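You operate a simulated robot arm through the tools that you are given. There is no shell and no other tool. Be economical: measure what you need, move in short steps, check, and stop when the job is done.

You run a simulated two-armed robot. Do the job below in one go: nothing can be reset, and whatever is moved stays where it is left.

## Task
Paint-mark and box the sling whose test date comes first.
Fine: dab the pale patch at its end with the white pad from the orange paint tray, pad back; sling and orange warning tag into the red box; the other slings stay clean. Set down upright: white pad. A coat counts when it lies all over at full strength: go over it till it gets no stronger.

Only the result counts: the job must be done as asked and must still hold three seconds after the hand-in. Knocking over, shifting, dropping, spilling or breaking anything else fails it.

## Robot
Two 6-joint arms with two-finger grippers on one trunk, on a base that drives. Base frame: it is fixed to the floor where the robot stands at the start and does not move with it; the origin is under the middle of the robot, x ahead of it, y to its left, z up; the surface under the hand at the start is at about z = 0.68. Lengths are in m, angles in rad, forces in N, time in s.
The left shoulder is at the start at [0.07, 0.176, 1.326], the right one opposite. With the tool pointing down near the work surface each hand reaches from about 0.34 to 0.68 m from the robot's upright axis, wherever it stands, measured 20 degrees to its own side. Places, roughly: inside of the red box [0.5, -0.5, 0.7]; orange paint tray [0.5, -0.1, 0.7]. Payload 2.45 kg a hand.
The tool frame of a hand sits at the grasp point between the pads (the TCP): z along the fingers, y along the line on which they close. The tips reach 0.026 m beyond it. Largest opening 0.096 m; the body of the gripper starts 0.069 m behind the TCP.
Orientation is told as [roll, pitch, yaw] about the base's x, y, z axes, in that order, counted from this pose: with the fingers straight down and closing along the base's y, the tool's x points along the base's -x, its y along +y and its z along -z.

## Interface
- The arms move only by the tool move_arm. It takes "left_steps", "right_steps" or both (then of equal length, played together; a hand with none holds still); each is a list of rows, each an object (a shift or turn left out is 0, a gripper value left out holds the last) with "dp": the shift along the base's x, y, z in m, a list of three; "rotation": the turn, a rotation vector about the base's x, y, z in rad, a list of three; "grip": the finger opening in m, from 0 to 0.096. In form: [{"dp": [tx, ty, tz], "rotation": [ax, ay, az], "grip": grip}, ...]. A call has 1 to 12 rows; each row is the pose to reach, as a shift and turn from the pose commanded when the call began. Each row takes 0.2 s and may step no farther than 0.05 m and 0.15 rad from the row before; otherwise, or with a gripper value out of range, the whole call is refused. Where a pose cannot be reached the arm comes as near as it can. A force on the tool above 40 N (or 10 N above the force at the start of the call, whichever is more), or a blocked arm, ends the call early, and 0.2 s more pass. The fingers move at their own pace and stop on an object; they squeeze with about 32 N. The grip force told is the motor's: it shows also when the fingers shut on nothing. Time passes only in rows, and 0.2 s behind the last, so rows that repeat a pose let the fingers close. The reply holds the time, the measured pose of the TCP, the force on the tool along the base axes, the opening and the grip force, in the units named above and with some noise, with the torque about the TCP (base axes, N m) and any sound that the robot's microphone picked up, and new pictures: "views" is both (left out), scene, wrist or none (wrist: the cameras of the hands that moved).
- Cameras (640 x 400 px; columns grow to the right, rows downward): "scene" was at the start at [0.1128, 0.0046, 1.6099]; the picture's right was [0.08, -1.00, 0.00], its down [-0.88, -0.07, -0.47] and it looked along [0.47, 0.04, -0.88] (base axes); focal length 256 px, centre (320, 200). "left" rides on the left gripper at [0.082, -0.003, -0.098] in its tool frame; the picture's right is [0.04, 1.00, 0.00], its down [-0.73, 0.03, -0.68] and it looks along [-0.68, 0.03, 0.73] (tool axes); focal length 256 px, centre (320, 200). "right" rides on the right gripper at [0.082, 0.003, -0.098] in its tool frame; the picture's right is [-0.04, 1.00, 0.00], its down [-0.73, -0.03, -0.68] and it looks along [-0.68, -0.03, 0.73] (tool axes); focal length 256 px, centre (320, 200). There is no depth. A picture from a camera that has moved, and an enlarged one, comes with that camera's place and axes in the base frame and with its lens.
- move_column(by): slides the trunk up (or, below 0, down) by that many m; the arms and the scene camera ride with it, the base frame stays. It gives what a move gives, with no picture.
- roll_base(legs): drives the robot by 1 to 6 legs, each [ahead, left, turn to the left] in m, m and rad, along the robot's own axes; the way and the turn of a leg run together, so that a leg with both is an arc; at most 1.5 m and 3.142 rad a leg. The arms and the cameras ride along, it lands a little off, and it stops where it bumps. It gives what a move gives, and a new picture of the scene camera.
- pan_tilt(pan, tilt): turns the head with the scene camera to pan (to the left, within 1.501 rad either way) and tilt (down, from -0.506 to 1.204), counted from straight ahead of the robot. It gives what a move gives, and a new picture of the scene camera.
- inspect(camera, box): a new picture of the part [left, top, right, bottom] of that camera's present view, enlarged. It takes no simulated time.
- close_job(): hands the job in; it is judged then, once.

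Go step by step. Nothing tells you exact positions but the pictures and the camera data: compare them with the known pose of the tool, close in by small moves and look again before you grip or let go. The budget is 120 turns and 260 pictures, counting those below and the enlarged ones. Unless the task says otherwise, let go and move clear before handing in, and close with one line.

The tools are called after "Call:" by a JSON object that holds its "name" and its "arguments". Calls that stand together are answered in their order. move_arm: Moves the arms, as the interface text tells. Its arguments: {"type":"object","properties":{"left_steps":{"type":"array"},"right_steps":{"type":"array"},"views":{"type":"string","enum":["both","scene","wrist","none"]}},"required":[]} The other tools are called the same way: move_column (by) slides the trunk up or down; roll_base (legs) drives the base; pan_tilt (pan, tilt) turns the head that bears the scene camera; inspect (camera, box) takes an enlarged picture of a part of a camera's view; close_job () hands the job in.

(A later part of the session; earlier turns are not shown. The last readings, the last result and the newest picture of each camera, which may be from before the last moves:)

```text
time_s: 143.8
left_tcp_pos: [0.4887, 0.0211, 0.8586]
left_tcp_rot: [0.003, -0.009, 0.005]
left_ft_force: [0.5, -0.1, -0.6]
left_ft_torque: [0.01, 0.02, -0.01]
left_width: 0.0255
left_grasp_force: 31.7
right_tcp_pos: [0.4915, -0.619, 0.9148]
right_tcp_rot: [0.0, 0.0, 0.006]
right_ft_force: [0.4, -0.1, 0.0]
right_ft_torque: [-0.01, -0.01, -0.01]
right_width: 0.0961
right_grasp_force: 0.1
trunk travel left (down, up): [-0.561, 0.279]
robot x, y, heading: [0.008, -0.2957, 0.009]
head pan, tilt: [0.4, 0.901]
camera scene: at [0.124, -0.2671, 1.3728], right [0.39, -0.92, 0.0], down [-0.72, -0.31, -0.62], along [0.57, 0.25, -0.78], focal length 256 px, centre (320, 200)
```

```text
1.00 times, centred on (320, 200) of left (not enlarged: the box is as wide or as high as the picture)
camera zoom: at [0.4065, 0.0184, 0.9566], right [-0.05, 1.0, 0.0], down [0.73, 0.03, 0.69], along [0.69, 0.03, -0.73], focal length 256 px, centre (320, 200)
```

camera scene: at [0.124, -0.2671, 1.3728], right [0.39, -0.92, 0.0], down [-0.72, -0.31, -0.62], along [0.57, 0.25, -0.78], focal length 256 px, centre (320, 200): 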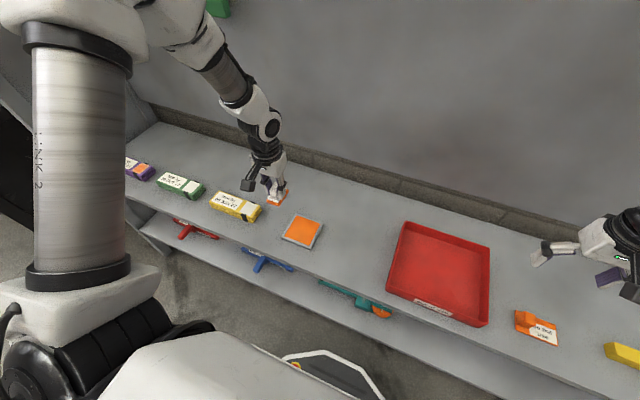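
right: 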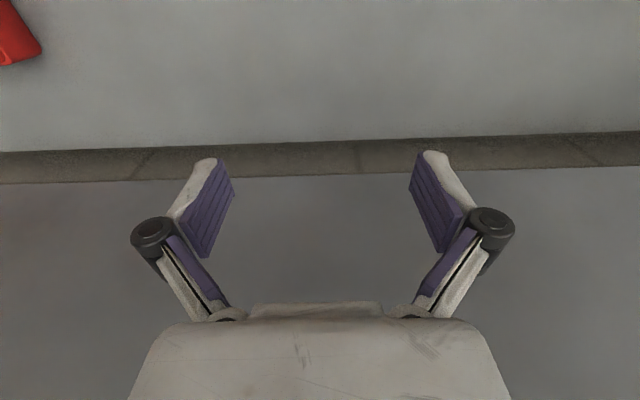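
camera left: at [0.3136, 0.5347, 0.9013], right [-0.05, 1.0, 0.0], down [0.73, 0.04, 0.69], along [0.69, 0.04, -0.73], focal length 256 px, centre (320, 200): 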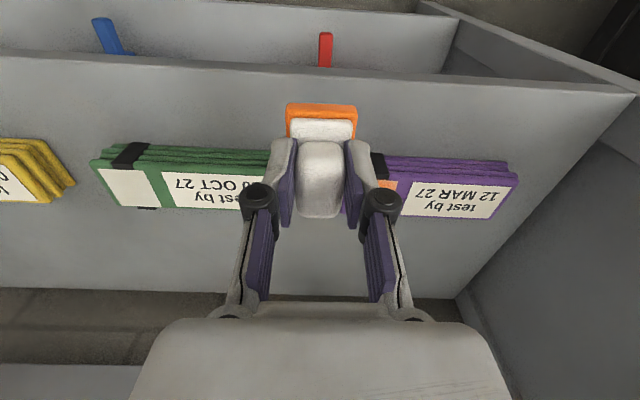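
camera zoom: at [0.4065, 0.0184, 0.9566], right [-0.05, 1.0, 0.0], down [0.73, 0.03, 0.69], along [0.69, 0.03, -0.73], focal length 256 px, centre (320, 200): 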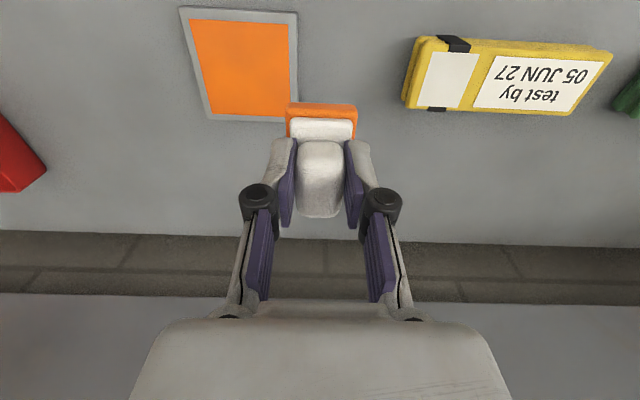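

I'll dab in the tray with several held presses.

Call:
{"name": "move_arm", "arguments": {"left_steps": [{"dp": [-0.004, -0.04, -0.01]}, {"dp": [-0.007, -0.071, -0.04]}, {"dp": [-0.007, -0.071, -0.08]}, {"dp": [-0.007, -0.071, -0.11]}, {"dp": [-0.007, -0.071, -0.118]}, {"dp": [-0.007, -0.071, -0.12]}, {"dp": [-0.007, -0.071, -0.12]}], "views": "none"}}

```text
time_s: 145.4
left_tcp_pos: [0.4832, -0.0507, 0.7378]
left_tcp_rot: [0.001, -0.009, 0.007]
left_ft_force: [0.7, -1.0, -0.6]
left_ft_torque: [-0.01, 0.05, 0.04]
left_width: 0.0253
left_grasp_force: 32.0
right_tcp_pos: [0.4911, -0.6187, 0.914]
right_tcp_rot: [0.0, -0.001, 0.006]
right_ft_force: [1.1, 0.0, -0.5]
right_ft_torque: [0.01, 0.0, 0.02]
right_width: 0.096
right_grasp_force: 0.1
trunk travel left (down, up): [-0.561, 0.279]
robot x, y, heading: [0.0033, -0.3022, 0.005]
head pan, tilt: [0.4, 0.901]
```

Call:
{"name": "move_arm", "arguments": {"left_steps": [{"dp": [0, 0, -0.001]}, {"dp": [0, 0, -0.002]}, {"dp": [0, 0, -0.003]}], "views": "none"}}

```text
time_s: 146.2
left_tcp_pos: [0.4814, -0.0506, 0.737]
left_tcp_rot: [0.001, -0.018, 0.006]
left_ft_force: [6.3, 7.4, 35.3]
left_ft_torque: [0.22, 0.56, -0.16]
left_width: 0.0253
left_grasp_force: 31.9
right_tcp_pos: [0.4893, -0.62, 0.9156]
right_tcp_rot: [0.0, -0.002, 0.006]
right_ft_force: [1.2, -0.4, 0.1]
right_ft_torque: [-0.02, 0.02, -0.01]
right_width: 0.096
right_grasp_force: 0.0
trunk travel left (down, up): [-0.561, 0.279]
robot x, y, heading: [0.0044, -0.2964, 0.015]
head pan, tilt: [0.4, 0.901]
```

Good contact at about 0.737. I'll hold, then dab at a few offsets.

Call:
{"name": "move_arm", "arguments": {"left_steps": [{"dp": [0, 0, 0.001]}, {"dp": [0, 0, 0.001]}, {"dp": [0, 0, 0.001]}, {"dp": [0, 0, 0.015]}, {"dp": [0.006, 0.01, 0.015]}, {"dp": [0.006, 0.01, 0.001]}, {"dp": [0.006, 0.01, 0.001]}, {"dp": [0.006, 0.01, 0.015]}, {"dp": [-0.006, -0.01, 0.015]}, {"dp": [-0.006, -0.01, 0.001]}, {"dp": [-0.006, -0.01, 0.001]}, {"dp": [-0.006, -0.01, 0.015]}], "views": "none"}}

Call:
{"name": "move_arm", "arguments": {"left_steps": [{"dp": [0, 0.02, 0.03]}, {"dp": [0.003, 0.05, 0.07]}, {"dp": [0.006, 0.08, 0.11]}], "views": "wrist"}}

Call:
{"name": "roll_base", "arguments": {"legs": [[0, 0.5, -0.008]]}}

Call:
{"name": "inspect", "arguments": {"camera": "left", "box": [270, 0, 590, 200]}}

```text
time_s: 148.8
left_tcp_pos: [0.4765, -0.0593, 0.7496]
left_tcp_rot: [0.001, -0.009, 0.004]
left_ft_force: [0.7, 0.1, -0.7]
left_ft_torque: [0.01, -0.02, 0.03]
left_width: 0.0254
left_grasp_force: 31.8
right_tcp_pos: [0.49, -0.6183, 0.9137]
right_tcp_rot: [0.001, 0.0, 0.006]
right_ft_force: [0.0, -0.6, -0.3]
right_ft_torque: [0.0, -0.04, 0.03]
right_width: 0.0959
right_grasp_force: 0.1
trunk travel left (down, up): [-0.561, 0.279]
robot x, y, heading: [0.0055, -0.2987, 0.004]
head pan, tilt: [0.4, 0.901]
```

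```text
time_s: 149.6
left_tcp_pos: [0.4855, 0.0214, 0.8593]
left_tcp_rot: [0.0, -0.015, 0.005]
left_ft_force: [0.4, 0.5, -1.0]
left_ft_torque: [-0.04, 0.01, 0.02]
left_width: 0.0252
left_grasp_force: 32.4
right_tcp_pos: [0.4896, -0.6176, 0.9147]
right_tcp_rot: [-0.002, -0.001, 0.006]
right_ft_force: [0.0, -0.1, 0.8]
right_ft_torque: [0.01, 0.0, -0.01]
right_width: 0.0959
right_grasp_force: 0.1
trunk travel left (down, up): [-0.561, 0.279]
robot x, y, heading: [0.0066, -0.2949, 0.006]
head pan, tilt: [0.4, 0.901]
camera left: at [0.4008, 0.0187, 0.9582], right [-0.05, 1.0, 0.0], down [0.73, 0.03, 0.69], along [0.69, 0.03, -0.73], focal length 256 px, centre (320, 200)
```

left: 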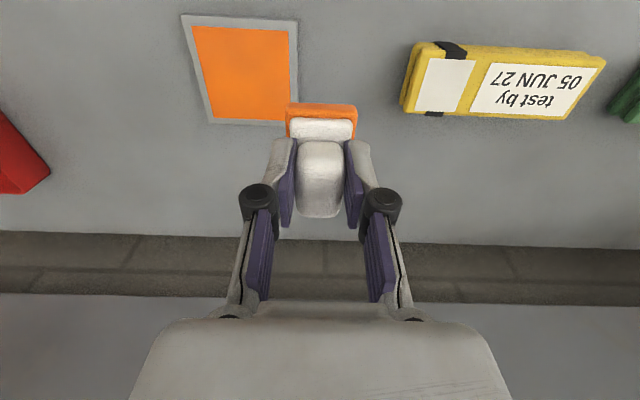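

```text
time_s: 152.5
left_tcp_pos: [0.4862, 0.5076, 0.8602]
left_tcp_rot: [0.002, -0.011, -0.005]
left_ft_force: [-0.1, -0.3, -1.7]
left_ft_torque: [-0.03, 0.0, -0.01]
left_width: 0.0254
left_grasp_force: 32.1
right_tcp_pos: [0.4869, -0.1306, 0.9139]
right_tcp_rot: [-0.001, 0.001, -0.005]
right_ft_force: [-1.6, 0.6, 1.1]
right_ft_torque: [-0.02, 0.01, -0.01]
right_width: 0.0962
right_grasp_force: 0.1
trunk travel left (down, up): [-0.561, 0.279]
robot x, y, heading: [0.0054, 0.198, -0.001]
head pan, tilt: [0.4, 0.901]
camera scene: at [0.1235, 0.2241, 1.3727], right [0.39, -0.92, 0.0], down [-0.72, -0.3, -0.62], along [0.57, 0.24, -0.78], focal length 256 px, centre (320, 200)
```

scene: 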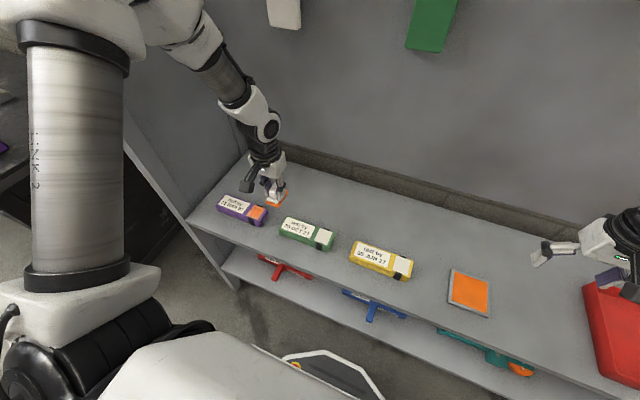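

```text
2.00 times, centred on (430, 100) of left
camera zoom: at [0.4038, 0.506, 0.9578], right [-0.04, 1.0, 0.0], down [0.73, 0.03, 0.69], along [0.69, 0.03, -0.73], focal length 512 px, centre (100, 400)
```

zoom: 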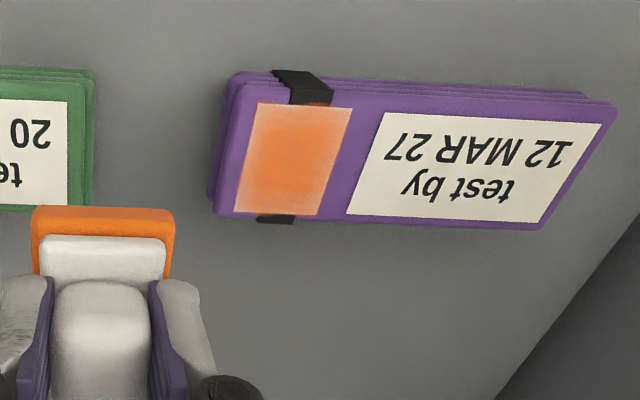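

The pad is fresh. The patch centre is about (0.482, 0.596); I'll approach and start the perimeter rounds.

Call:
{"name": "move_arm", "arguments": {"left_steps": [{"dp": [-0.006, 0.04, -0.02]}, {"dp": [-0.012, 0.08, -0.04]}, {"dp": [-0.012, 0.089, -0.085]}, {"dp": [-0.012, 0.089, -0.1]}, {"dp": [-0.012, 0.089, -0.103]}], "views": "none"}}

Call:
{"name": "move_arm", "arguments": {"left_steps": [{"dp": [0.008, 0.006, 0]}, {"dp": [0.016, 0.012, 0]}, {"dp": [0.008, 0.012, 0]}, {"dp": [0, 0.012, 0]}, {"dp": [-0.008, 0.012, 0]}, {"dp": [-0.016, 0.012, 0]}, {"dp": [-0.016, 0.004, 0]}, {"dp": [-0.016, -0.004, 0]}, {"dp": [-0.016, -0.012, 0]}, {"dp": [-0.008, -0.012, 0]}, {"dp": [0, -0.012, 0]}, {"dp": [0.008, -0.012, 0]}], "views": "none"}}

```text
time_s: 153.7
left_tcp_pos: [0.4763, 0.5959, 0.7617]
left_tcp_rot: [0.006, -0.02, -0.007]
left_ft_force: [-6.5, 0.9, 28.1]
left_ft_torque: [-0.24, 1.06, -0.04]
left_width: 0.0253
left_grasp_force: 31.8
right_tcp_pos: [0.4849, -0.1324, 0.9143]
right_tcp_rot: [0.0, -0.003, -0.003]
right_ft_force: [-0.3, 0.9, -0.6]
right_ft_torque: [0.04, 0.0, 0.0]
right_width: 0.0959
right_grasp_force: 0.0
trunk travel left (down, up): [-0.561, 0.279]
robot x, y, heading: [0.0053, 0.1962, -0.004]
head pan, tilt: [0.4, 0.901]
stopped in row 5 (left hand): the force on the tool passed its limit at 44 N (the readings are from after the stop); the commanded pose is now the measured one
```

```text
time_s: 155.0
left_tcp_pos: [0.4702, 0.609, 0.7612]
left_tcp_rot: [0.007, -0.024, -0.004]
left_ft_force: [-1.0, -4.5, 20.1]
left_ft_torque: [-0.29, 0.45, 0.1]
left_width: 0.025
left_grasp_force: 32.1
right_tcp_pos: [0.4858, -0.1323, 0.915]
right_tcp_rot: [0.003, -0.003, -0.006]
right_ft_force: [0.6, -0.1, 0.6]
right_ft_torque: [0.02, 0.0, 0.0]
right_width: 0.0961
right_grasp_force: 0.0
trunk travel left (down, up): [-0.561, 0.279]
robot x, y, heading: [0.0074, 0.1938, -0.0]
head pan, tilt: [0.4, 0.901]
stopped in row 6 (left hand): the force on the tool passed its limit at 41 N (the readings are from after the stop); the commanded pose is now the measured one
```

The force is a bit high, so I'll ease up 1 mm, level the tool, and continue the loop.

Call:
{"name": "move_arm", "arguments": {"left_steps": [{"dp": [-0.006, -0.001, 0.001], "rotation": [-0.005, 0.018, 0]}, {"dp": [-0.011, -0.009, 0.001], "rotation": [-0.005, 0.018, 0]}, {"dp": [-0.011, -0.017, 0.001], "rotation": [-0.005, 0.018, 0]}, {"dp": [-0.011, -0.025, 0.001], "rotation": [-0.005, 0.018, 0]}, {"dp": [-0.003, -0.025, 0.001], "rotation": [-0.005, 0.018, 0]}, {"dp": [0.005, -0.025, 0.001], "rotation": [-0.005, 0.018, 0]}, {"dp": [0.013, -0.025, 0.001], "rotation": [-0.005, 0.018, 0]}, {"dp": [0.021, -0.025, 0.001], "rotation": [-0.005, 0.018, 0]}, {"dp": [0.021, -0.017, 0.001], "rotation": [-0.005, 0.018, 0]}, {"dp": [0.021, -0.009, 0.001], "rotation": [-0.005, 0.018, 0]}, {"dp": [0.021, -0.001, 0.001], "rotation": [-0.005, 0.018, 0]}, {"dp": [0.013, -0.001, 0.001], "rotation": [-0.005, 0.018, 0]}], "views": "none"}}

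```text
time_s: 157.6
left_tcp_pos: [0.4846, 0.608, 0.7615]
left_tcp_rot: [0.003, -0.006, -0.006]
left_ft_force: [10.3, 1.7, 21.3]
left_ft_torque: [0.09, -0.43, 0.01]
left_width: 0.0252
left_grasp_force: 31.9
right_tcp_pos: [0.4867, -0.1316, 0.9156]
right_tcp_rot: [0.002, -0.003, -0.003]
right_ft_force: [-0.8, -1.0, 0.5]
right_ft_torque: [0.0, 0.0, -0.02]
right_width: 0.0959
right_grasp_force: 0.1
trunk travel left (down, up): [-0.561, 0.279]
robot x, y, heading: [0.0018, 0.1929, -0.003]
head pan, tilt: [0.4, 0.901]
```

Good contact at about 20 N. I'll do two more loops, then look.

Call:
{"name": "move_arm", "arguments": {"left_steps": [{"dp": [-0.008, 0, 0]}, {"dp": [-0.016, 0, 0]}, {"dp": [-0.024, 0, 0]}, {"dp": [-0.024, -0.008, 0]}, {"dp": [-0.024, -0.016, 0]}, {"dp": [-0.024, -0.024, 0]}, {"dp": [-0.016, -0.024, 0]}, {"dp": [-0.008, -0.024, 0]}, {"dp": [0, -0.024, 0]}, {"dp": [0.008, -0.024, 0]}, {"dp": [0.008, -0.016, 0]}, {"dp": [0.008, -0.008, 0]}], "views": "none"}}

Call:
{"name": "move_arm", "arguments": {"left_steps": [{"dp": [0, 0.008, 0]}, {"dp": [-0.008, 0.008, 0]}, {"dp": [-0.016, 0.008, 0]}, {"dp": [-0.024, 0.008, 0]}, {"dp": [-0.032, 0.008, 0]}, {"dp": [-0.032, 0, 0]}, {"dp": [-0.032, -0.008, 0]}, {"dp": [-0.032, -0.016, 0]}, {"dp": [-0.024, -0.016, 0]}, {"dp": [-0.016, -0.016, 0]}, {"dp": [-0.008, -0.016, 0]}, {"dp": [-0.016, -0.004, 0]}], "views": "none"}}

Call:
{"name": "move_arm", "arguments": {"left_steps": [{"dp": [0, 0, 0.03]}, {"dp": [0.02, -0.04, 0.045]}, {"dp": [0.04, -0.075, 0.055]}, {"dp": [0.05, -0.095, 0.057]}], "views": "none"}}

Call:
{"name": "inspect", "arguments": {"camera": "left", "box": [380, 0, 508, 80]}}

```text
time_s: 160.2
left_tcp_pos: [0.4923, 0.6007, 0.762]
left_tcp_rot: [0.002, -0.006, -0.005]
left_ft_force: [0.4, -5.4, 14.8]
left_ft_torque: [-0.24, 0.14, 0.11]
left_width: 0.0254
left_grasp_force: 32.0
right_tcp_pos: [0.486, -0.1336, 0.9136]
right_tcp_rot: [0.003, -0.003, -0.003]
right_ft_force: [0.3, 0.9, 0.0]
right_ft_torque: [0.02, -0.01, 0.0]
right_width: 0.0958
right_grasp_force: 0.1
trunk travel left (down, up): [-0.561, 0.279]
robot x, y, heading: [0.0026, 0.1954, -0.007]
head pan, tilt: [0.4, 0.901]
```

```text
time_s: 162.8
left_tcp_pos: [0.4771, 0.5955, 0.7621]
left_tcp_rot: [-0.001, -0.005, -0.007]
left_ft_force: [4.1, -2.9, 13.0]
left_ft_torque: [-0.11, 0.04, 0.06]
left_width: 0.0252
left_grasp_force: 32.0
right_tcp_pos: [0.4863, -0.1321, 0.9147]
right_tcp_rot: [0.002, -0.001, -0.005]
right_ft_force: [-0.5, -0.5, -0.9]
right_ft_torque: [-0.01, 0.0, 0.02]
right_width: 0.0961
right_grasp_force: 0.1
trunk travel left (down, up): [-0.561, 0.279]
robot x, y, heading: [0.0067, 0.1947, -0.002]
head pan, tilt: [0.4, 0.901]
```

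```text
time_s: 163.8
left_tcp_pos: [0.5251, 0.5015, 0.8181]
left_tcp_rot: [0.0, -0.003, -0.005]
left_ft_force: [0.0, 0.3, -1.2]
left_ft_torque: [-0.01, -0.01, -0.02]
left_width: 0.0252
left_grasp_force: 32.2
right_tcp_pos: [0.4868, -0.1307, 0.914]
right_tcp_rot: [0.002, 0.0, -0.003]
right_ft_force: [0.8, -0.9, -0.1]
right_ft_torque: [0.01, -0.02, 0.01]
right_width: 0.0962
right_grasp_force: 0.2
trunk travel left (down, up): [-0.561, 0.279]
robot x, y, heading: [0.0044, 0.194, -0.002]
head pan, tilt: [0.4, 0.901]
```

```text
5.00 times, centred on (444, 40) of left
camera zoom: at [0.4435, 0.5, 0.9163], right [-0.04, 1.0, 0.0], down [0.73, 0.03, 0.68], along [0.68, 0.02, -0.73], focal length 1280 px, centre (-300, 1000)
```

zoom: 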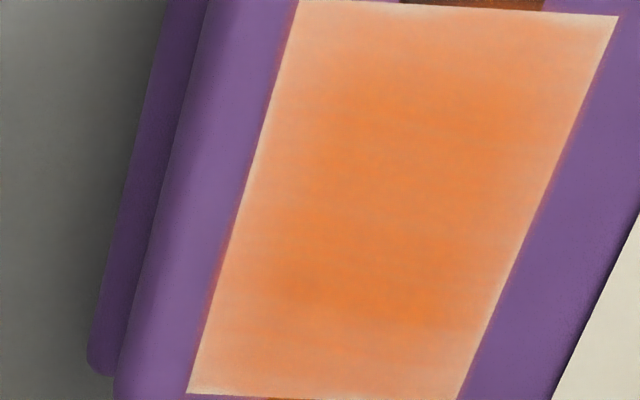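

Sustained rubbing now adds little, while light, intermittent contact earlier added a lot. I'll test true dabs: repeated press and lift with real contact.

Call:
{"name": "move_arm", "arguments": {"left_steps": [{"dp": [-0.02, 0.03, 0.0]}, {"dp": [-0.04, 0.065, -0.01]}, {"dp": [-0.05, 0.095, -0.03]}, {"dp": [-0.05, 0.095, -0.046]}], "views": "none"}}

Call:
{"name": "move_arm", "arguments": {"left_steps": [{"dp": [0, 0, -0.0115]}, {"dp": [0, 0, 0]}, {"dp": [0, 0, -0.0115]}, {"dp": [0, 0, 0]}, {"dp": [0, 0, -0.0115]}, {"dp": [0, 0, 0]}, {"dp": [0, 0, -0.0115]}, {"dp": [0, 0, 0]}, {"dp": [0, 0, -0.0115]}, {"dp": [0, 0, 0]}, {"dp": [0, 0, -0.0115]}], "views": "none"}}

Call:
{"name": "move_arm", "arguments": {"left_steps": [{"dp": [0, 0, 0.03]}, {"dp": [0.02, -0.04, 0.045]}, {"dp": [0.04, -0.075, 0.055]}, {"dp": [0.05, -0.095, 0.057]}], "views": "none"}}

Call:
{"name": "inspect", "arguments": {"camera": "left", "box": [380, 0, 508, 80]}}

```text
time_s: 164.8
left_tcp_pos: [0.4779, 0.5977, 0.7694]
left_tcp_rot: [0.0, -0.001, -0.005]
left_ft_force: [0.1, -0.1, -0.9]
left_ft_torque: [0.03, 0.01, -0.01]
left_width: 0.0253
left_grasp_force: 32.2
right_tcp_pos: [0.4877, -0.1323, 0.9136]
right_tcp_rot: [0.002, 0.001, -0.003]
right_ft_force: [0.4, 0.0, -0.5]
right_ft_torque: [0.02, 0.02, 0.02]
right_width: 0.0961
right_grasp_force: 0.1
trunk travel left (down, up): [-0.561, 0.279]
robot x, y, heading: [0.0042, 0.1965, -0.001]
head pan, tilt: [0.4, 0.901]
```

```text
time_s: 167.2
left_tcp_pos: [0.4747, 0.596, 0.762]
left_tcp_rot: [0.001, -0.007, -0.005]
left_ft_force: [-1.5, 1.8, 17.5]
left_ft_torque: [-0.04, 0.33, -0.05]
left_width: 0.0254
left_grasp_force: 31.7
right_tcp_pos: [0.4864, -0.1327, 0.9149]
right_tcp_rot: [0.002, -0.002, -0.004]
right_ft_force: [-0.3, -0.4, 0.2]
right_ft_torque: [0.0, 0.02, 0.03]
right_width: 0.0959
right_grasp_force: 0.1
trunk travel left (down, up): [-0.561, 0.279]
robot x, y, heading: [0.0045, 0.2002, -0.001]
head pan, tilt: [0.4, 0.901]
```

```text
time_s: 168.2
left_tcp_pos: [0.5274, 0.5011, 0.8162]
left_tcp_rot: [-0.001, -0.003, -0.006]
left_ft_force: [0.5, -0.3, -0.9]
left_ft_torque: [0.0, -0.01, -0.01]
left_width: 0.0252
left_grasp_force: 32.2
right_tcp_pos: [0.4863, -0.1303, 0.9131]
right_tcp_rot: [0.002, -0.001, -0.004]
right_ft_force: [-0.9, 0.0, -1.0]
right_ft_torque: [0.02, 0.01, -0.01]
right_width: 0.0957
right_grasp_force: 0.1
trunk travel left (down, up): [-0.561, 0.279]
robot x, y, heading: [0.0078, 0.1953, -0.0]
head pan, tilt: [0.4, 0.901]
```

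```text
5.00 times, centred on (444, 40) of left
camera zoom: at [0.4449, 0.4996, 0.9159], right [-0.04, 1.0, 0.0], down [0.73, 0.03, 0.68], along [0.68, 0.02, -0.73], focal length 1280 px, centre (-300, 1000)
```

zoom: 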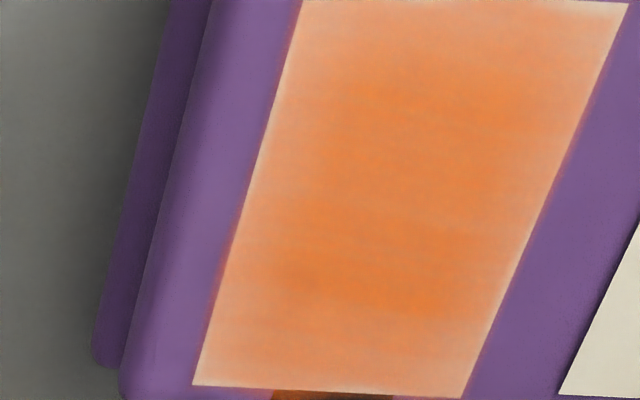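

I'll replicate what worked best: light contact (about 10 N) with fast long strokes, shifted in y to cover the edges.

Call:
{"name": "move_arm", "arguments": {"left_steps": [{"dp": [-0.02, 0.03, 0.0]}, {"dp": [-0.04, 0.065, -0.01]}, {"dp": [-0.05, 0.095, -0.03]}, {"dp": [-0.05, 0.095, -0.05]}, {"dp": [-0.05, 0.095, -0.0545]}], "views": "none"}}

Call:
{"name": "move_arm", "arguments": {"left_steps": [{"dp": [0.016, 0.006, 0]}, {"dp": [-0.014, 0.008, 0]}, {"dp": [0.016, 0.01, 0]}, {"dp": [-0.014, 0.008, 0]}, {"dp": [0.016, 0.006, 0]}, {"dp": [-0.014, 0.002, 0]}, {"dp": [0.016, -0.002, 0]}, {"dp": [-0.014, -0.006, 0]}, {"dp": [0.016, -0.008, 0]}, {"dp": [-0.014, -0.01, 0]}, {"dp": [0.016, -0.008, 0]}, {"dp": [0, 0, 0]}], "views": "none"}}

Call:
{"name": "move_arm", "arguments": {"left_steps": [{"dp": [0.016, 0.006, 0]}, {"dp": [-0.014, 0.008, 0]}, {"dp": [0.016, 0.01, 0]}, {"dp": [-0.014, 0.008, 0]}, {"dp": [0.016, 0.006, 0]}, {"dp": [-0.014, 0.002, 0]}, {"dp": [0.016, -0.002, 0]}, {"dp": [-0.014, -0.006, 0]}, {"dp": [0.016, -0.008, 0]}, {"dp": [-0.014, -0.01, 0]}, {"dp": [0.016, -0.008, 0]}, {"dp": [0, 0, 0]}], "views": "none"}}

Call:
{"name": "move_arm", "arguments": {"left_steps": [{"dp": [0, 0, 0.03]}, {"dp": [0.02, -0.04, 0.045]}, {"dp": [0.04, -0.075, 0.055]}, {"dp": [0.05, -0.095, 0.057]}], "views": "none"}}

Call:
{"name": "inspect", "arguments": {"camera": "left", "box": [380, 0, 508, 80]}}

```text
time_s: 169.4
left_tcp_pos: [0.4747, 0.5979, 0.7626]
left_tcp_rot: [-0.001, -0.003, -0.006]
left_ft_force: [-1.0, 0.2, -1.0]
left_ft_torque: [-0.01, -0.01, 0.01]
left_width: 0.0253
left_grasp_force: 32.0
right_tcp_pos: [0.4879, -0.1303, 0.9148]
right_tcp_rot: [0.001, 0.0, -0.004]
right_ft_force: [0.1, 0.5, -0.1]
right_ft_torque: [-0.04, 0.02, 0.01]
right_width: 0.0962
right_grasp_force: 0.0
trunk travel left (down, up): [-0.561, 0.279]
robot x, y, heading: [0.0049, 0.1951, -0.008]
head pan, tilt: [0.4, 0.901]
```

```text
time_s: 172.0
left_tcp_pos: [0.4751, 0.598, 0.7629]
left_tcp_rot: [-0.002, -0.005, -0.005]
left_ft_force: [0.2, 0.0, -1.5]
left_ft_torque: [-0.05, 0.01, -0.03]
left_width: 0.0253
left_grasp_force: 31.4
right_tcp_pos: [0.4852, -0.1302, 0.9155]
right_tcp_rot: [-0.001, -0.002, -0.004]
right_ft_force: [-0.2, -0.8, -0.3]
right_ft_torque: [-0.01, -0.03, 0.02]
right_width: 0.096
right_grasp_force: 0.0
trunk travel left (down, up): [-0.561, 0.279]
robot x, y, heading: [0.0044, 0.1931, -0.011]
head pan, tilt: [0.4, 0.901]
```

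```text
time_s: 174.6
left_tcp_pos: [0.4731, 0.5989, 0.7628]
left_tcp_rot: [-0.002, -0.003, -0.005]
left_ft_force: [0.1, 0.3, -0.2]
left_ft_torque: [-0.03, 0.01, 0.02]
left_width: 0.0253
left_grasp_force: 32.3
right_tcp_pos: [0.4858, -0.1297, 0.9157]
right_tcp_rot: [-0.001, -0.002, -0.004]
right_ft_force: [-0.8, -0.3, -0.6]
right_ft_torque: [0.01, -0.01, 0.0]
right_width: 0.0961
right_grasp_force: 0.1
trunk travel left (down, up): [-0.561, 0.279]
robot x, y, heading: [0.0061, 0.1961, -0.006]
head pan, tilt: [0.4, 0.901]
```

```text
time_s: 175.6
left_tcp_pos: [0.5259, 0.5019, 0.8217]
left_tcp_rot: [-0.001, -0.003, -0.006]
left_ft_force: [-0.2, -0.3, -1.6]
left_ft_torque: [0.02, 0.0, 0.02]
left_width: 0.0253
left_grasp_force: 32.0
right_tcp_pos: [0.4874, -0.1314, 0.9148]
right_tcp_rot: [0.001, 0.001, -0.006]
right_ft_force: [0.0, 0.0, -0.7]
right_ft_torque: [0.02, -0.01, -0.03]
right_width: 0.096
right_grasp_force: 0.1
trunk travel left (down, up): [-0.561, 0.279]
robot x, y, heading: [0.0061, 0.1975, -0.003]
head pan, tilt: [0.4, 0.901]
```

```text
5.00 times, centred on (444, 40) of left
camera zoom: at [0.445, 0.5001, 0.9201], right [-0.04, 1.0, 0.0], down [0.73, 0.03, 0.68], along [0.68, 0.02, -0.73], focal length 1280 px, centre (-300, 1000)
```

zoom: 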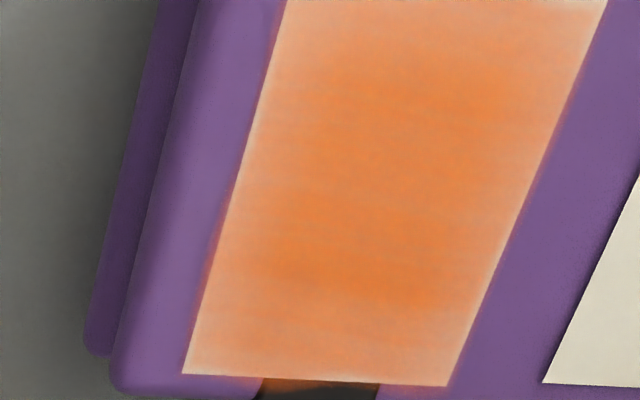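

I'll test one edge decisively: centre the pad over the far (+x) edge, press about 15 N with short strokes, then compare that edge.

Call:
{"name": "move_arm", "arguments": {"left_steps": [{"dp": [-0.01, 0.04, 0.0]}, {"dp": [-0.02, 0.075, -0.01]}, {"dp": [-0.03, 0.095, -0.035]}, {"dp": [-0.03, 0.095, -0.056]}, {"dp": [-0.03, 0.095, -0.061]}], "views": "none"}}

Call:
{"name": "move_arm", "arguments": {"left_steps": [{"dp": [0.006, 0.004, -0.0005]}, {"dp": [0.0, 0.008, -0.0005]}, {"dp": [-0.004, 0.004, -0.0005]}, {"dp": [0.0, 0, -0.0005]}, {"dp": [0.006, -0.004, -0.0005]}, {"dp": [0, -0.008, -0.0005]}, {"dp": [-0.004, -0.004, -0.0005]}, {"dp": [0, 0, -0.0005]}, {"dp": [0.006, 0.004, -0.0005]}, {"dp": [0, 0.008, -0.0005]}, {"dp": [0, 0.0, -0.0005]}, {"dp": [0, -0.006, -0.0005]}], "views": "wrist"}}

Call:
{"name": "move_arm", "arguments": {"left_steps": [{"dp": [0, 0, 0.03]}, {"dp": [0.01, -0.04, 0.045]}, {"dp": [0.02, -0.075, 0.055]}, {"dp": [0.03, -0.089, 0.059]}], "views": "none"}}

Call:
{"name": "inspect", "arguments": {"camera": "left", "box": [380, 0, 508, 80]}}

```text
time_s: 176.8
left_tcp_pos: [0.4984, 0.597, 0.7629]
left_tcp_rot: [0.0, -0.01, -0.004]
left_ft_force: [0.0, 4.4, 23.6]
left_ft_torque: [0.07, 0.31, 0.01]
left_width: 0.0253
left_grasp_force: 31.5
right_tcp_pos: [0.4859, -0.1311, 0.9146]
right_tcp_rot: [0.001, -0.001, -0.004]
right_ft_force: [0.3, -0.5, -0.3]
right_ft_torque: [0.01, -0.01, -0.03]
right_width: 0.0957
right_grasp_force: 0.0
trunk travel left (down, up): [-0.561, 0.279]
robot x, y, heading: [0.0086, 0.1985, -0.004]
head pan, tilt: [0.4, 0.901]
```

```text
time_s: 177.7
left_tcp_pos: [0.4947, 0.5991, 0.7618]
left_tcp_rot: [0.004, -0.013, -0.005]
left_ft_force: [-3.7, 1.9, 17.7]
left_ft_torque: [-0.05, 0.55, -0.03]
left_width: 0.0251
left_grasp_force: 32.0
right_tcp_pos: [0.4871, -0.1325, 0.9155]
right_tcp_rot: [0.002, -0.003, -0.003]
right_ft_force: [0.4, -0.9, 1.3]
right_ft_torque: [-0.04, 0.01, 0.03]
right_width: 0.0962
right_grasp_force: 0.0
trunk travel left (down, up): [-0.561, 0.279]
robot x, y, heading: [0.0108, 0.1961, -0.004]
head pan, tilt: [0.4, 0.901]
stopped in row 4 (left hand): the force on the tool passed its limit at 42 N (the readings are from after the stop); the commanded pose is now the measured one
camera left: at [0.4124, 0.5975, 0.8601], right [-0.03, 1.0, 0.0], down [0.73, 0.02, 0.69], along [0.69, 0.03, -0.73], focal length 256 px, centre (320, 200)
```

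left: 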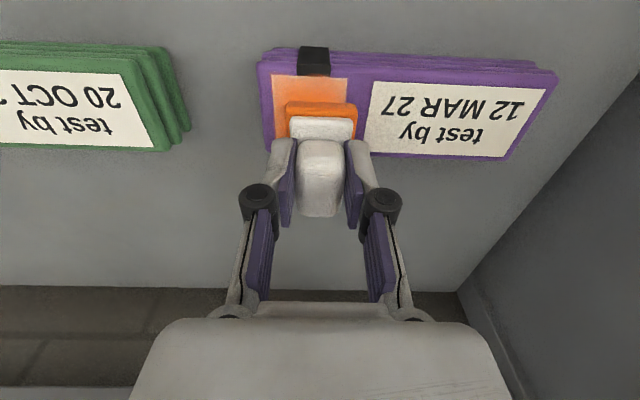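

```text
time_s: 178.7
left_tcp_pos: [0.5258, 0.5118, 0.8177]
left_tcp_rot: [0.001, -0.01, -0.005]
left_ft_force: [-0.4, 0.2, -1.2]
left_ft_torque: [0.02, 0.02, 0.02]
left_width: 0.0254
left_grasp_force: 32.4
right_tcp_pos: [0.4886, -0.1305, 0.9146]
right_tcp_rot: [0.001, 0.001, -0.004]
right_ft_force: [-0.2, 0.6, -0.1]
right_ft_torque: [-0.02, 0.03, 0.0]
right_width: 0.0959
right_grasp_force: 0.0
trunk travel left (down, up): [-0.561, 0.279]
robot x, y, heading: [0.0046, 0.1983, -0.008]
head pan, tilt: [0.4, 0.901]
```

```text
5.00 times, centred on (444, 40) of left
camera zoom: at [0.4436, 0.5096, 0.9167], right [-0.03, 1.0, 0.0], down [0.73, 0.02, 0.69], along [0.69, 0.02, -0.73], focal length 1280 px, centre (-300, 1000)
```

zoom: 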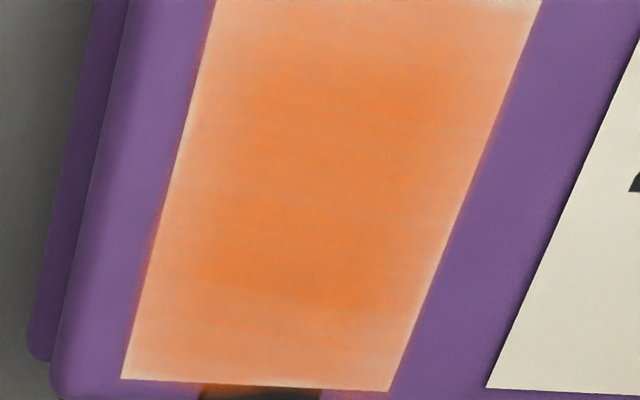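

The pad's near edge is at TCP−0.023 and its y centre at TCP+0.002, so coverage is fine. Build-up seems to follow stroke length under contact, so I'll do fast strokes at firmer contact.

Call:
{"name": "move_arm", "arguments": {"left_steps": [{"dp": [-0.02, 0.03, 0.0]}, {"dp": [-0.04, 0.06, -0.01]}, {"dp": [-0.048, 0.083, -0.035]}, {"dp": [-0.048, 0.083, -0.053]}, {"dp": [-0.048, 0.083, -0.0572]}], "views": "none"}}

Call:
{"name": "move_arm", "arguments": {"left_steps": [{"dp": [0.012, 0.006, 0]}, {"dp": [-0.012, 0.008, 0]}, {"dp": [0.012, 0.01, 0]}, {"dp": [-0.012, 0.008, 0]}, {"dp": [0.012, 0.006, 0]}, {"dp": [-0.012, 0.002, 0]}, {"dp": [0.012, -0.002, 0]}, {"dp": [-0.012, -0.006, 0]}, {"dp": [0.012, -0.008, 0]}, {"dp": [-0.012, -0.01, 0]}, {"dp": [0.012, -0.008, 0]}, {"dp": [0, 0, 0]}], "views": "none"}}

```text
time_s: 179.9
left_tcp_pos: [0.4773, 0.5938, 0.7626]
left_tcp_rot: [0.002, -0.008, -0.006]
left_ft_force: [0.3, -0.2, -0.6]
left_ft_torque: [0.01, 0.0, 0.01]
left_width: 0.0252
left_grasp_force: 32.1
right_tcp_pos: [0.488, -0.1298, 0.9137]
right_tcp_rot: [-0.001, 0.0, -0.004]
right_ft_force: [-0.7, 0.3, -0.7]
right_ft_torque: [-0.02, 0.0, 0.0]
right_width: 0.0961
right_grasp_force: 0.0
trunk travel left (down, up): [-0.561, 0.279]
robot x, y, heading: [0.0076, 0.1939, -0.003]
head pan, tilt: [0.4, 0.901]
```

```text
time_s: 182.5
left_tcp_pos: [0.4772, 0.5948, 0.7626]
left_tcp_rot: [0.002, -0.009, -0.007]
left_ft_force: [4.2, -0.7, 9.3]
left_ft_torque: [-0.04, -0.03, 0.03]
left_width: 0.0257
left_grasp_force: 31.9
right_tcp_pos: [0.4866, -0.1313, 0.9136]
right_tcp_rot: [0.002, -0.001, -0.004]
right_ft_force: [-0.9, -0.1, 0.6]
right_ft_torque: [0.0, -0.01, 0.02]
right_width: 0.0958
right_grasp_force: 0.2
trunk travel left (down, up): [-0.561, 0.279]
robot x, y, heading: [0.0074, 0.1978, -0.003]
head pan, tilt: [0.4, 0.901]
```

Good: about 9 N and no trip. I'll do three more such sets, including y-direction strokes.

Call:
{"name": "move_arm", "arguments": {"left_steps": [{"dp": [0.014, 0.008, -0.0004]}, {"dp": [-0.014, 0.01, -0.0004]}, {"dp": [0.014, 0.012, -0.0004]}, {"dp": [-0.014, 0.01, -0.0004]}, {"dp": [0.014, 0.008, -0.0004]}, {"dp": [-0.014, 0.004, -0.0004]}, {"dp": [0.014, -0.004, -0.0004]}, {"dp": [-0.014, -0.008, -0.0004]}, {"dp": [0.014, -0.01, -0.0004]}, {"dp": [-0.014, -0.012, -0.0004]}, {"dp": [0.014, -0.01, -0.0004]}, {"dp": [0, 0, -0.0004]}], "views": "none"}}

Call:
{"name": "move_arm", "arguments": {"left_steps": [{"dp": [0.014, 0.012, 0]}, {"dp": [0.014, -0.012, 0]}, {"dp": [0.012, 0.012, 0]}, {"dp": [0.012, -0.012, 0]}, {"dp": [0.008, 0.012, 0]}, {"dp": [0, -0.012, 0]}, {"dp": [-0.008, 0.012, 0]}, {"dp": [-0.012, -0.012, 0]}, {"dp": [-0.014, 0.012, 0]}, {"dp": [-0.014, -0.012, 0]}, {"dp": [-0.014, 0.012, 0]}, {"dp": [0, 0, 0]}], "views": "none"}}

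Call:
{"name": "move_arm", "arguments": {"left_steps": [{"dp": [0.014, 0.012, 0]}, {"dp": [0.014, -0.012, 0]}, {"dp": [0.012, 0.012, 0]}, {"dp": [0.012, -0.012, 0]}, {"dp": [0.008, 0.012, 0]}, {"dp": [0, -0.012, 0]}, {"dp": [-0.008, 0.012, 0]}, {"dp": [-0.012, -0.012, 0]}, {"dp": [-0.014, 0.012, 0]}, {"dp": [-0.014, -0.012, 0]}, {"dp": [-0.014, 0.012, 0]}, {"dp": [0, 0, 0]}], "views": "none"}}

Call:
{"name": "move_arm", "arguments": {"left_steps": [{"dp": [0, 0, 0.03]}, {"dp": [0.02, -0.035, 0.045]}, {"dp": [0.035, -0.07, 0.055]}, {"dp": [0.049, -0.093, 0.056]}], "views": "none"}}

Call:
{"name": "inspect", "arguments": {"camera": "left", "box": [380, 0, 508, 80]}}

```text
time_s: 185.1
left_tcp_pos: [0.4795, 0.5911, 0.7609]
left_tcp_rot: [0.001, -0.014, -0.007]
left_ft_force: [6.8, -5.2, 20.3]
left_ft_torque: [-0.26, -0.16, 0.08]
left_width: 0.0256
left_grasp_force: 32.2
right_tcp_pos: [0.4864, -0.1332, 0.914]
right_tcp_rot: [0.002, -0.001, -0.004]
right_ft_force: [-0.5, -0.3, 0.0]
right_ft_torque: [-0.02, -0.01, -0.03]
right_width: 0.096
right_grasp_force: 0.1
trunk travel left (down, up): [-0.561, 0.279]
robot x, y, heading: [0.0028, 0.1958, -0.003]
head pan, tilt: [0.4, 0.901]
```

```text
time_s: 187.7
left_tcp_pos: [0.4793, 0.5916, 0.7631]
left_tcp_rot: [0.004, -0.008, -0.006]
left_ft_force: [0.7, -1.8, -0.8]
left_ft_torque: [0.04, 0.01, -0.01]
left_width: 0.0252
left_grasp_force: 31.5
right_tcp_pos: [0.4887, -0.1324, 0.9131]
right_tcp_rot: [0.002, 0.001, -0.004]
right_ft_force: [0.4, -0.2, -0.5]
right_ft_torque: [0.06, 0.02, -0.01]
right_width: 0.0961
right_grasp_force: 0.0
trunk travel left (down, up): [-0.561, 0.279]
robot x, y, heading: [0.0059, 0.1985, -0.0]
head pan, tilt: [0.4, 0.901]
```

```text
time_s: 190.3
left_tcp_pos: [0.4775, 0.5925, 0.7618]
left_tcp_rot: [0.004, -0.007, -0.006]
left_ft_force: [-1.5, 2.2, 5.5]
left_ft_torque: [-0.01, 0.11, -0.05]
left_width: 0.0251
left_grasp_force: 32.2
right_tcp_pos: [0.4901, -0.1311, 0.9137]
right_tcp_rot: [0.002, 0.003, -0.003]
right_ft_force: [0.7, -0.5, 0.1]
right_ft_torque: [0.04, 0.03, -0.05]
right_width: 0.0959
right_grasp_force: 0.0
trunk travel left (down, up): [-0.561, 0.279]
robot x, y, heading: [0.0065, 0.1957, 0.003]
head pan, tilt: [0.4, 0.901]
```

```text
time_s: 191.3
left_tcp_pos: [0.5269, 0.4996, 0.8166]
left_tcp_rot: [0.001, -0.009, -0.005]
left_ft_force: [-0.6, -1.1, -0.5]
left_ft_torque: [0.02, 0.02, -0.01]
left_width: 0.0253
left_grasp_force: 31.9
right_tcp_pos: [0.4886, -0.1304, 0.9136]
right_tcp_rot: [0.002, 0.002, -0.004]
right_ft_force: [0.3, -1.1, 0.2]
right_ft_torque: [0.0, -0.01, 0.01]
right_width: 0.0959
right_grasp_force: 0.1
trunk travel left (down, up): [-0.561, 0.279]
robot x, y, heading: [0.0062, 0.1972, 0.004]
head pan, tilt: [0.4, 0.901]
```

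```text
5.00 times, centred on (444, 40) of left
camera zoom: at [0.4439, 0.4974, 0.9157], right [-0.03, 1.0, 0.0], down [0.73, 0.02, 0.69], along [0.69, 0.02, -0.73], focal length 1280 px, centre (-300, 1000)
```

zoom: 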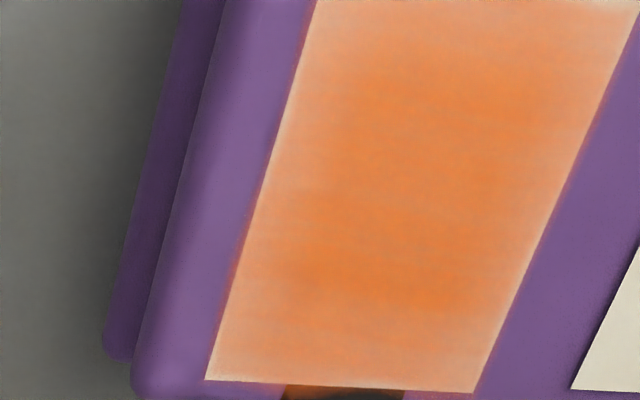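

Little visible change this time, so the pad is probably spent again. I'll reload with longer presses in the tray and compare carefully.

Call:
{"name": "move_arm", "arguments": {"left_steps": [{"dp": [-0.02, 0.01, 0.03]}, {"dp": [-0.04, 0.02, 0.045]}], "views": "none"}}

Call:
{"name": "roll_base", "arguments": {"legs": [[0, -0.5, 0]]}}

Call:
{"name": "inspect", "arguments": {"camera": "left", "box": [150, 0, 470, 200]}}

```text
time_s: 191.9
left_tcp_pos: [0.4873, 0.521, 0.8639]
left_tcp_rot: [-0.001, -0.008, -0.006]
left_ft_force: [0.6, 0.5, -1.5]
left_ft_torque: [-0.01, 0.02, 0.0]
left_width: 0.0254
left_grasp_force: 31.8
right_tcp_pos: [0.4874, -0.1299, 0.9153]
right_tcp_rot: [-0.001, -0.002, -0.005]
right_ft_force: [-0.3, 0.6, -0.4]
right_ft_torque: [-0.05, 0.01, 0.0]
right_width: 0.0961
right_grasp_force: 0.0
trunk travel left (down, up): [-0.561, 0.279]
robot x, y, heading: [0.0038, 0.1937, -0.004]
head pan, tilt: [0.4, 0.901]
```

```text
time_s: 194.8
left_tcp_pos: [0.4859, 0.0253, 0.862]
left_tcp_rot: [0.0, -0.008, -0.003]
left_ft_force: [-0.6, 0.0, -1.5]
left_ft_torque: [0.02, 0.01, -0.02]
left_width: 0.0251
left_grasp_force: 31.8
right_tcp_pos: [0.4886, -0.6263, 0.9131]
right_tcp_rot: [0.001, -0.001, -0.003]
right_ft_force: [0.3, -0.3, -0.1]
right_ft_torque: [0.01, 0.02, -0.01]
right_width: 0.0963
right_grasp_force: 0.0
trunk travel left (down, up): [-0.561, 0.279]
robot x, y, heading: [0.0053, -0.3013, -0.0]
head pan, tilt: [0.4, 0.901]
camera scene: at [0.1231, -0.2716, 1.3728], right [0.39, -0.92, 0.0], down [-0.72, -0.3, -0.62], along [0.57, 0.24, -0.78], focal length 256 px, centre (320, 200)
```

scene: 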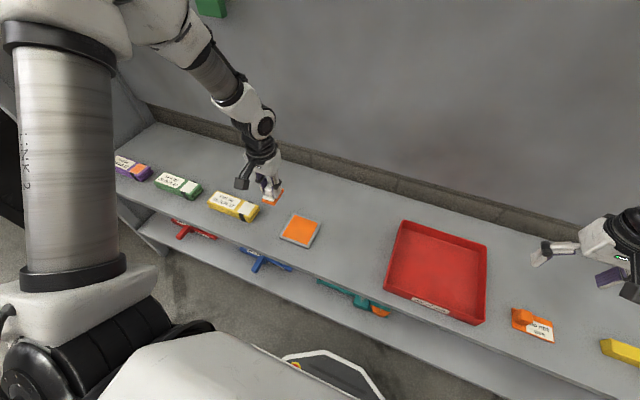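

```text
2.00 times, centred on (310, 100) of left
camera zoom: at [0.4035, 0.0235, 0.9613], right [-0.04, 1.0, 0.0], down [0.73, 0.03, 0.69], along [0.69, 0.03, -0.73], focal length 512 px, centre (340, 400)
```

zoom: 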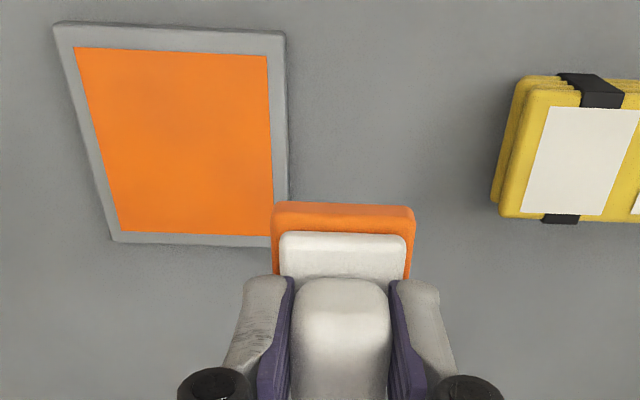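

Dip: a press near the tray centre with a long hold.

Call:
{"name": "move_arm", "arguments": {"left_steps": [{"dp": [-0.002, -0.04, -0.01]}, {"dp": [-0.004, -0.076, -0.04]}, {"dp": [-0.004, -0.076, -0.085]}, {"dp": [-0.004, -0.076, -0.115]}, {"dp": [-0.004, -0.076, -0.123]}, {"dp": [-0.004, -0.076, -0.1255]}, {"dp": [-0.004, -0.076, -0.1262]}, {"dp": [-0.004, -0.076, -0.1262]}, {"dp": [-0.004, -0.076, -0.1262]}, {"dp": [-0.004, -0.076, -0.1262]}], "views": "none"}}

Call:
{"name": "move_arm", "arguments": {"left_steps": [{"dp": [0, 0, 0]}, {"dp": [0, 0, 0]}, {"dp": [0, 0, 0]}, {"dp": [0, 0, 0]}, {"dp": [0, 0, 0]}, {"dp": [0, 0, 0]}, {"dp": [0, 0, 0]}, {"dp": [0, 0, 0]}, {"dp": [0, 0, 0]}, {"dp": [0, 0, 0]}], "views": "none"}}

```text
time_s: 197.0
left_tcp_pos: [0.4819, -0.051, 0.7382]
left_tcp_rot: [0.002, -0.011, -0.004]
left_ft_force: [2.6, 3.3, 13.8]
left_ft_torque: [0.06, 0.29, -0.06]
left_width: 0.0253
left_grasp_force: 32.2
right_tcp_pos: [0.4872, -0.6268, 0.9141]
right_tcp_rot: [-0.002, -0.002, -0.003]
right_ft_force: [0.5, 0.0, 0.1]
right_ft_torque: [-0.01, 0.0, 0.03]
right_width: 0.0959
right_grasp_force: 0.1
trunk travel left (down, up): [-0.561, 0.279]
robot x, y, heading: [0.0027, -0.3009, -0.002]
head pan, tilt: [0.4, 0.901]
```

```text
time_s: 199.2
left_tcp_pos: [0.4822, -0.0512, 0.7382]
left_tcp_rot: [0.001, -0.008, -0.004]
left_ft_force: [4.0, 0.9, 16.2]
left_ft_torque: [0.01, -0.01, -0.02]
left_width: 0.0253
left_grasp_force: 32.5
right_tcp_pos: [0.4866, -0.6271, 0.9149]
right_tcp_rot: [-0.001, -0.001, -0.002]
right_ft_force: [0.1, 0.0, 0.7]
right_ft_torque: [0.0, -0.01, 0.02]
right_width: 0.0958
right_grasp_force: 0.0
trunk travel left (down, up): [-0.561, 0.279]
robot x, y, heading: [0.0028, -0.2991, 0.003]
head pan, tilt: [0.4, 0.901]
```

Loaded with a 3 s hold. I'll return to the sling.

Call:
{"name": "move_arm", "arguments": {"left_steps": [{"dp": [0, 0, 0.02]}, {"dp": [0, 0.02, 0.05]}, {"dp": [0.003, 0.05, 0.085]}, {"dp": [0.006, 0.08, 0.12]}], "views": "none"}}

Call:
{"name": "roll_base", "arguments": {"legs": [[0, 0.5, 0]]}}

Call:
{"name": "inspect", "arguments": {"camera": "left", "box": [270, 0, 590, 200]}}

```text
time_s: 200.2
left_tcp_pos: [0.4859, 0.0304, 0.8555]
left_tcp_rot: [0.0, -0.011, -0.002]
left_ft_force: [-0.1, 0.8, -1.3]
left_ft_torque: [0.0, -0.01, 0.0]
left_width: 0.0254
left_grasp_force: 32.1
right_tcp_pos: [0.4861, -0.6256, 0.9158]
right_tcp_rot: [-0.001, -0.002, -0.002]
right_ft_force: [-1.3, 0.2, 0.8]
right_ft_torque: [-0.06, -0.02, -0.05]
right_width: 0.0961
right_grasp_force: 0.2
trunk travel left (down, up): [-0.561, 0.279]
robot x, y, heading: [0.0087, -0.2986, -0.006]
head pan, tilt: [0.4, 0.901]
```

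```text
time_s: 203.2
left_tcp_pos: [0.4844, 0.5363, 0.8552]
left_tcp_rot: [0.002, -0.01, 0.003]
left_ft_force: [-0.4, -0.2, -1.6]
left_ft_torque: [-0.02, 0.02, -0.02]
left_width: 0.0254
left_grasp_force: 32.0
right_tcp_pos: [0.4891, -0.1204, 0.9145]
right_tcp_rot: [0.001, 0.0, 0.003]
right_ft_force: [0.7, 0.4, -0.3]
right_ft_torque: [-0.02, 0.03, 0.01]
right_width: 0.0961
right_grasp_force: 0.0
trunk travel left (down, up): [-0.561, 0.279]
robot x, y, heading: [0.005, 0.2031, 0.0]
head pan, tilt: [0.4, 0.901]
camera scene: at [0.1221, 0.2331, 1.3727], right [0.39, -0.92, 0.0], down [-0.72, -0.31, -0.62], along [0.57, 0.24, -0.78], focal length 256 px, centre (320, 200)
```

scene: 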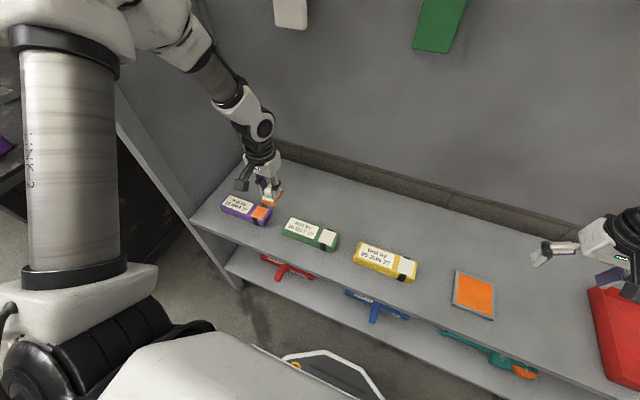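

```text
2.00 times, centred on (430, 100) of left
camera zoom: at [0.4027, 0.5332, 0.9536], right [-0.04, 1.0, 0.0], down [0.73, 0.03, 0.69], along [0.68, 0.03, -0.73], focal length 512 px, centre (100, 400)
```

zoom: 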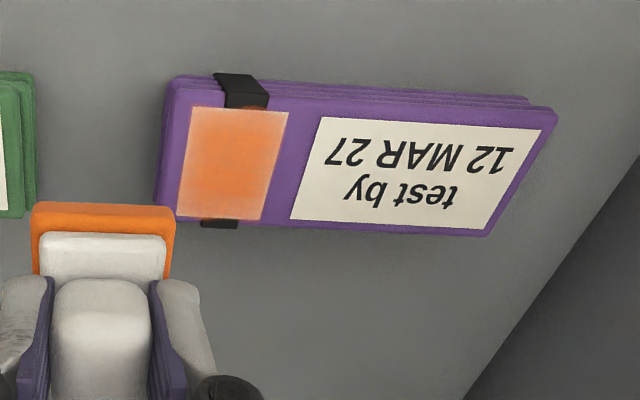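

I'll approach and do two sets of fast strokes with firm contact.

Call:
{"name": "move_arm", "arguments": {"left_steps": [{"dp": [-0.005, 0.03, -0.02]}, {"dp": [-0.009, 0.057, -0.05]}, {"dp": [-0.009, 0.057, -0.085]}, {"dp": [-0.009, 0.057, -0.092]}, {"dp": [-0.009, 0.057, -0.0947]}], "views": "none"}}

Call:
{"name": "move_arm", "arguments": {"left_steps": [{"dp": [0.011, 0.003, 0]}, {"dp": [-0.011, 0.003, 0]}, {"dp": [0.011, 0.003, 0]}, {"dp": [-0.011, 0.003, 0]}, {"dp": [0.011, -0.003, 0]}, {"dp": [-0.011, -0.003, 0]}, {"dp": [0.011, -0.003, 0]}, {"dp": [-0.011, -0.003, 0]}, {"dp": [0.011, 0.003, 0]}, {"dp": [-0.011, 0.003, 0]}, {"dp": [0.011, 0, 0]}, {"dp": [0, 0, 0]}], "views": "none"}}

```text
time_s: 204.4
left_tcp_pos: [0.4764, 0.5916, 0.7615]
left_tcp_rot: [0.001, -0.009, 0.002]
left_ft_force: [-0.6, 0.0, -0.5]
left_ft_torque: [0.0, 0.06, -0.01]
left_width: 0.0252
left_grasp_force: 31.6
right_tcp_pos: [0.489, -0.1188, 0.9142]
right_tcp_rot: [0.001, -0.001, 0.003]
right_ft_force: [0.2, -0.8, -1.2]
right_ft_torque: [0.02, -0.01, 0.0]
right_width: 0.096
right_grasp_force: 0.0
trunk travel left (down, up): [-0.561, 0.279]
robot x, y, heading: [0.0065, 0.2056, 0.001]
head pan, tilt: [0.4, 0.901]
```

```text
time_s: 207.0
left_tcp_pos: [0.4774, 0.5898, 0.7611]
left_tcp_rot: [0.0, -0.013, 0.002]
left_ft_force: [7.7, 2.1, 16.6]
left_ft_torque: [0.01, -0.05, -0.01]
left_width: 0.0254
left_grasp_force: 32.1
right_tcp_pos: [0.4874, -0.1204, 0.9146]
right_tcp_rot: [0.002, -0.002, 0.003]
right_ft_force: [-1.6, 0.3, 0.7]
right_ft_torque: [0.02, 0.0, -0.01]
right_width: 0.0961
right_grasp_force: 0.0
trunk travel left (down, up): [-0.561, 0.279]
robot x, y, heading: [0.0049, 0.2046, 0.006]
head pan, tilt: [0.4, 0.901]
```

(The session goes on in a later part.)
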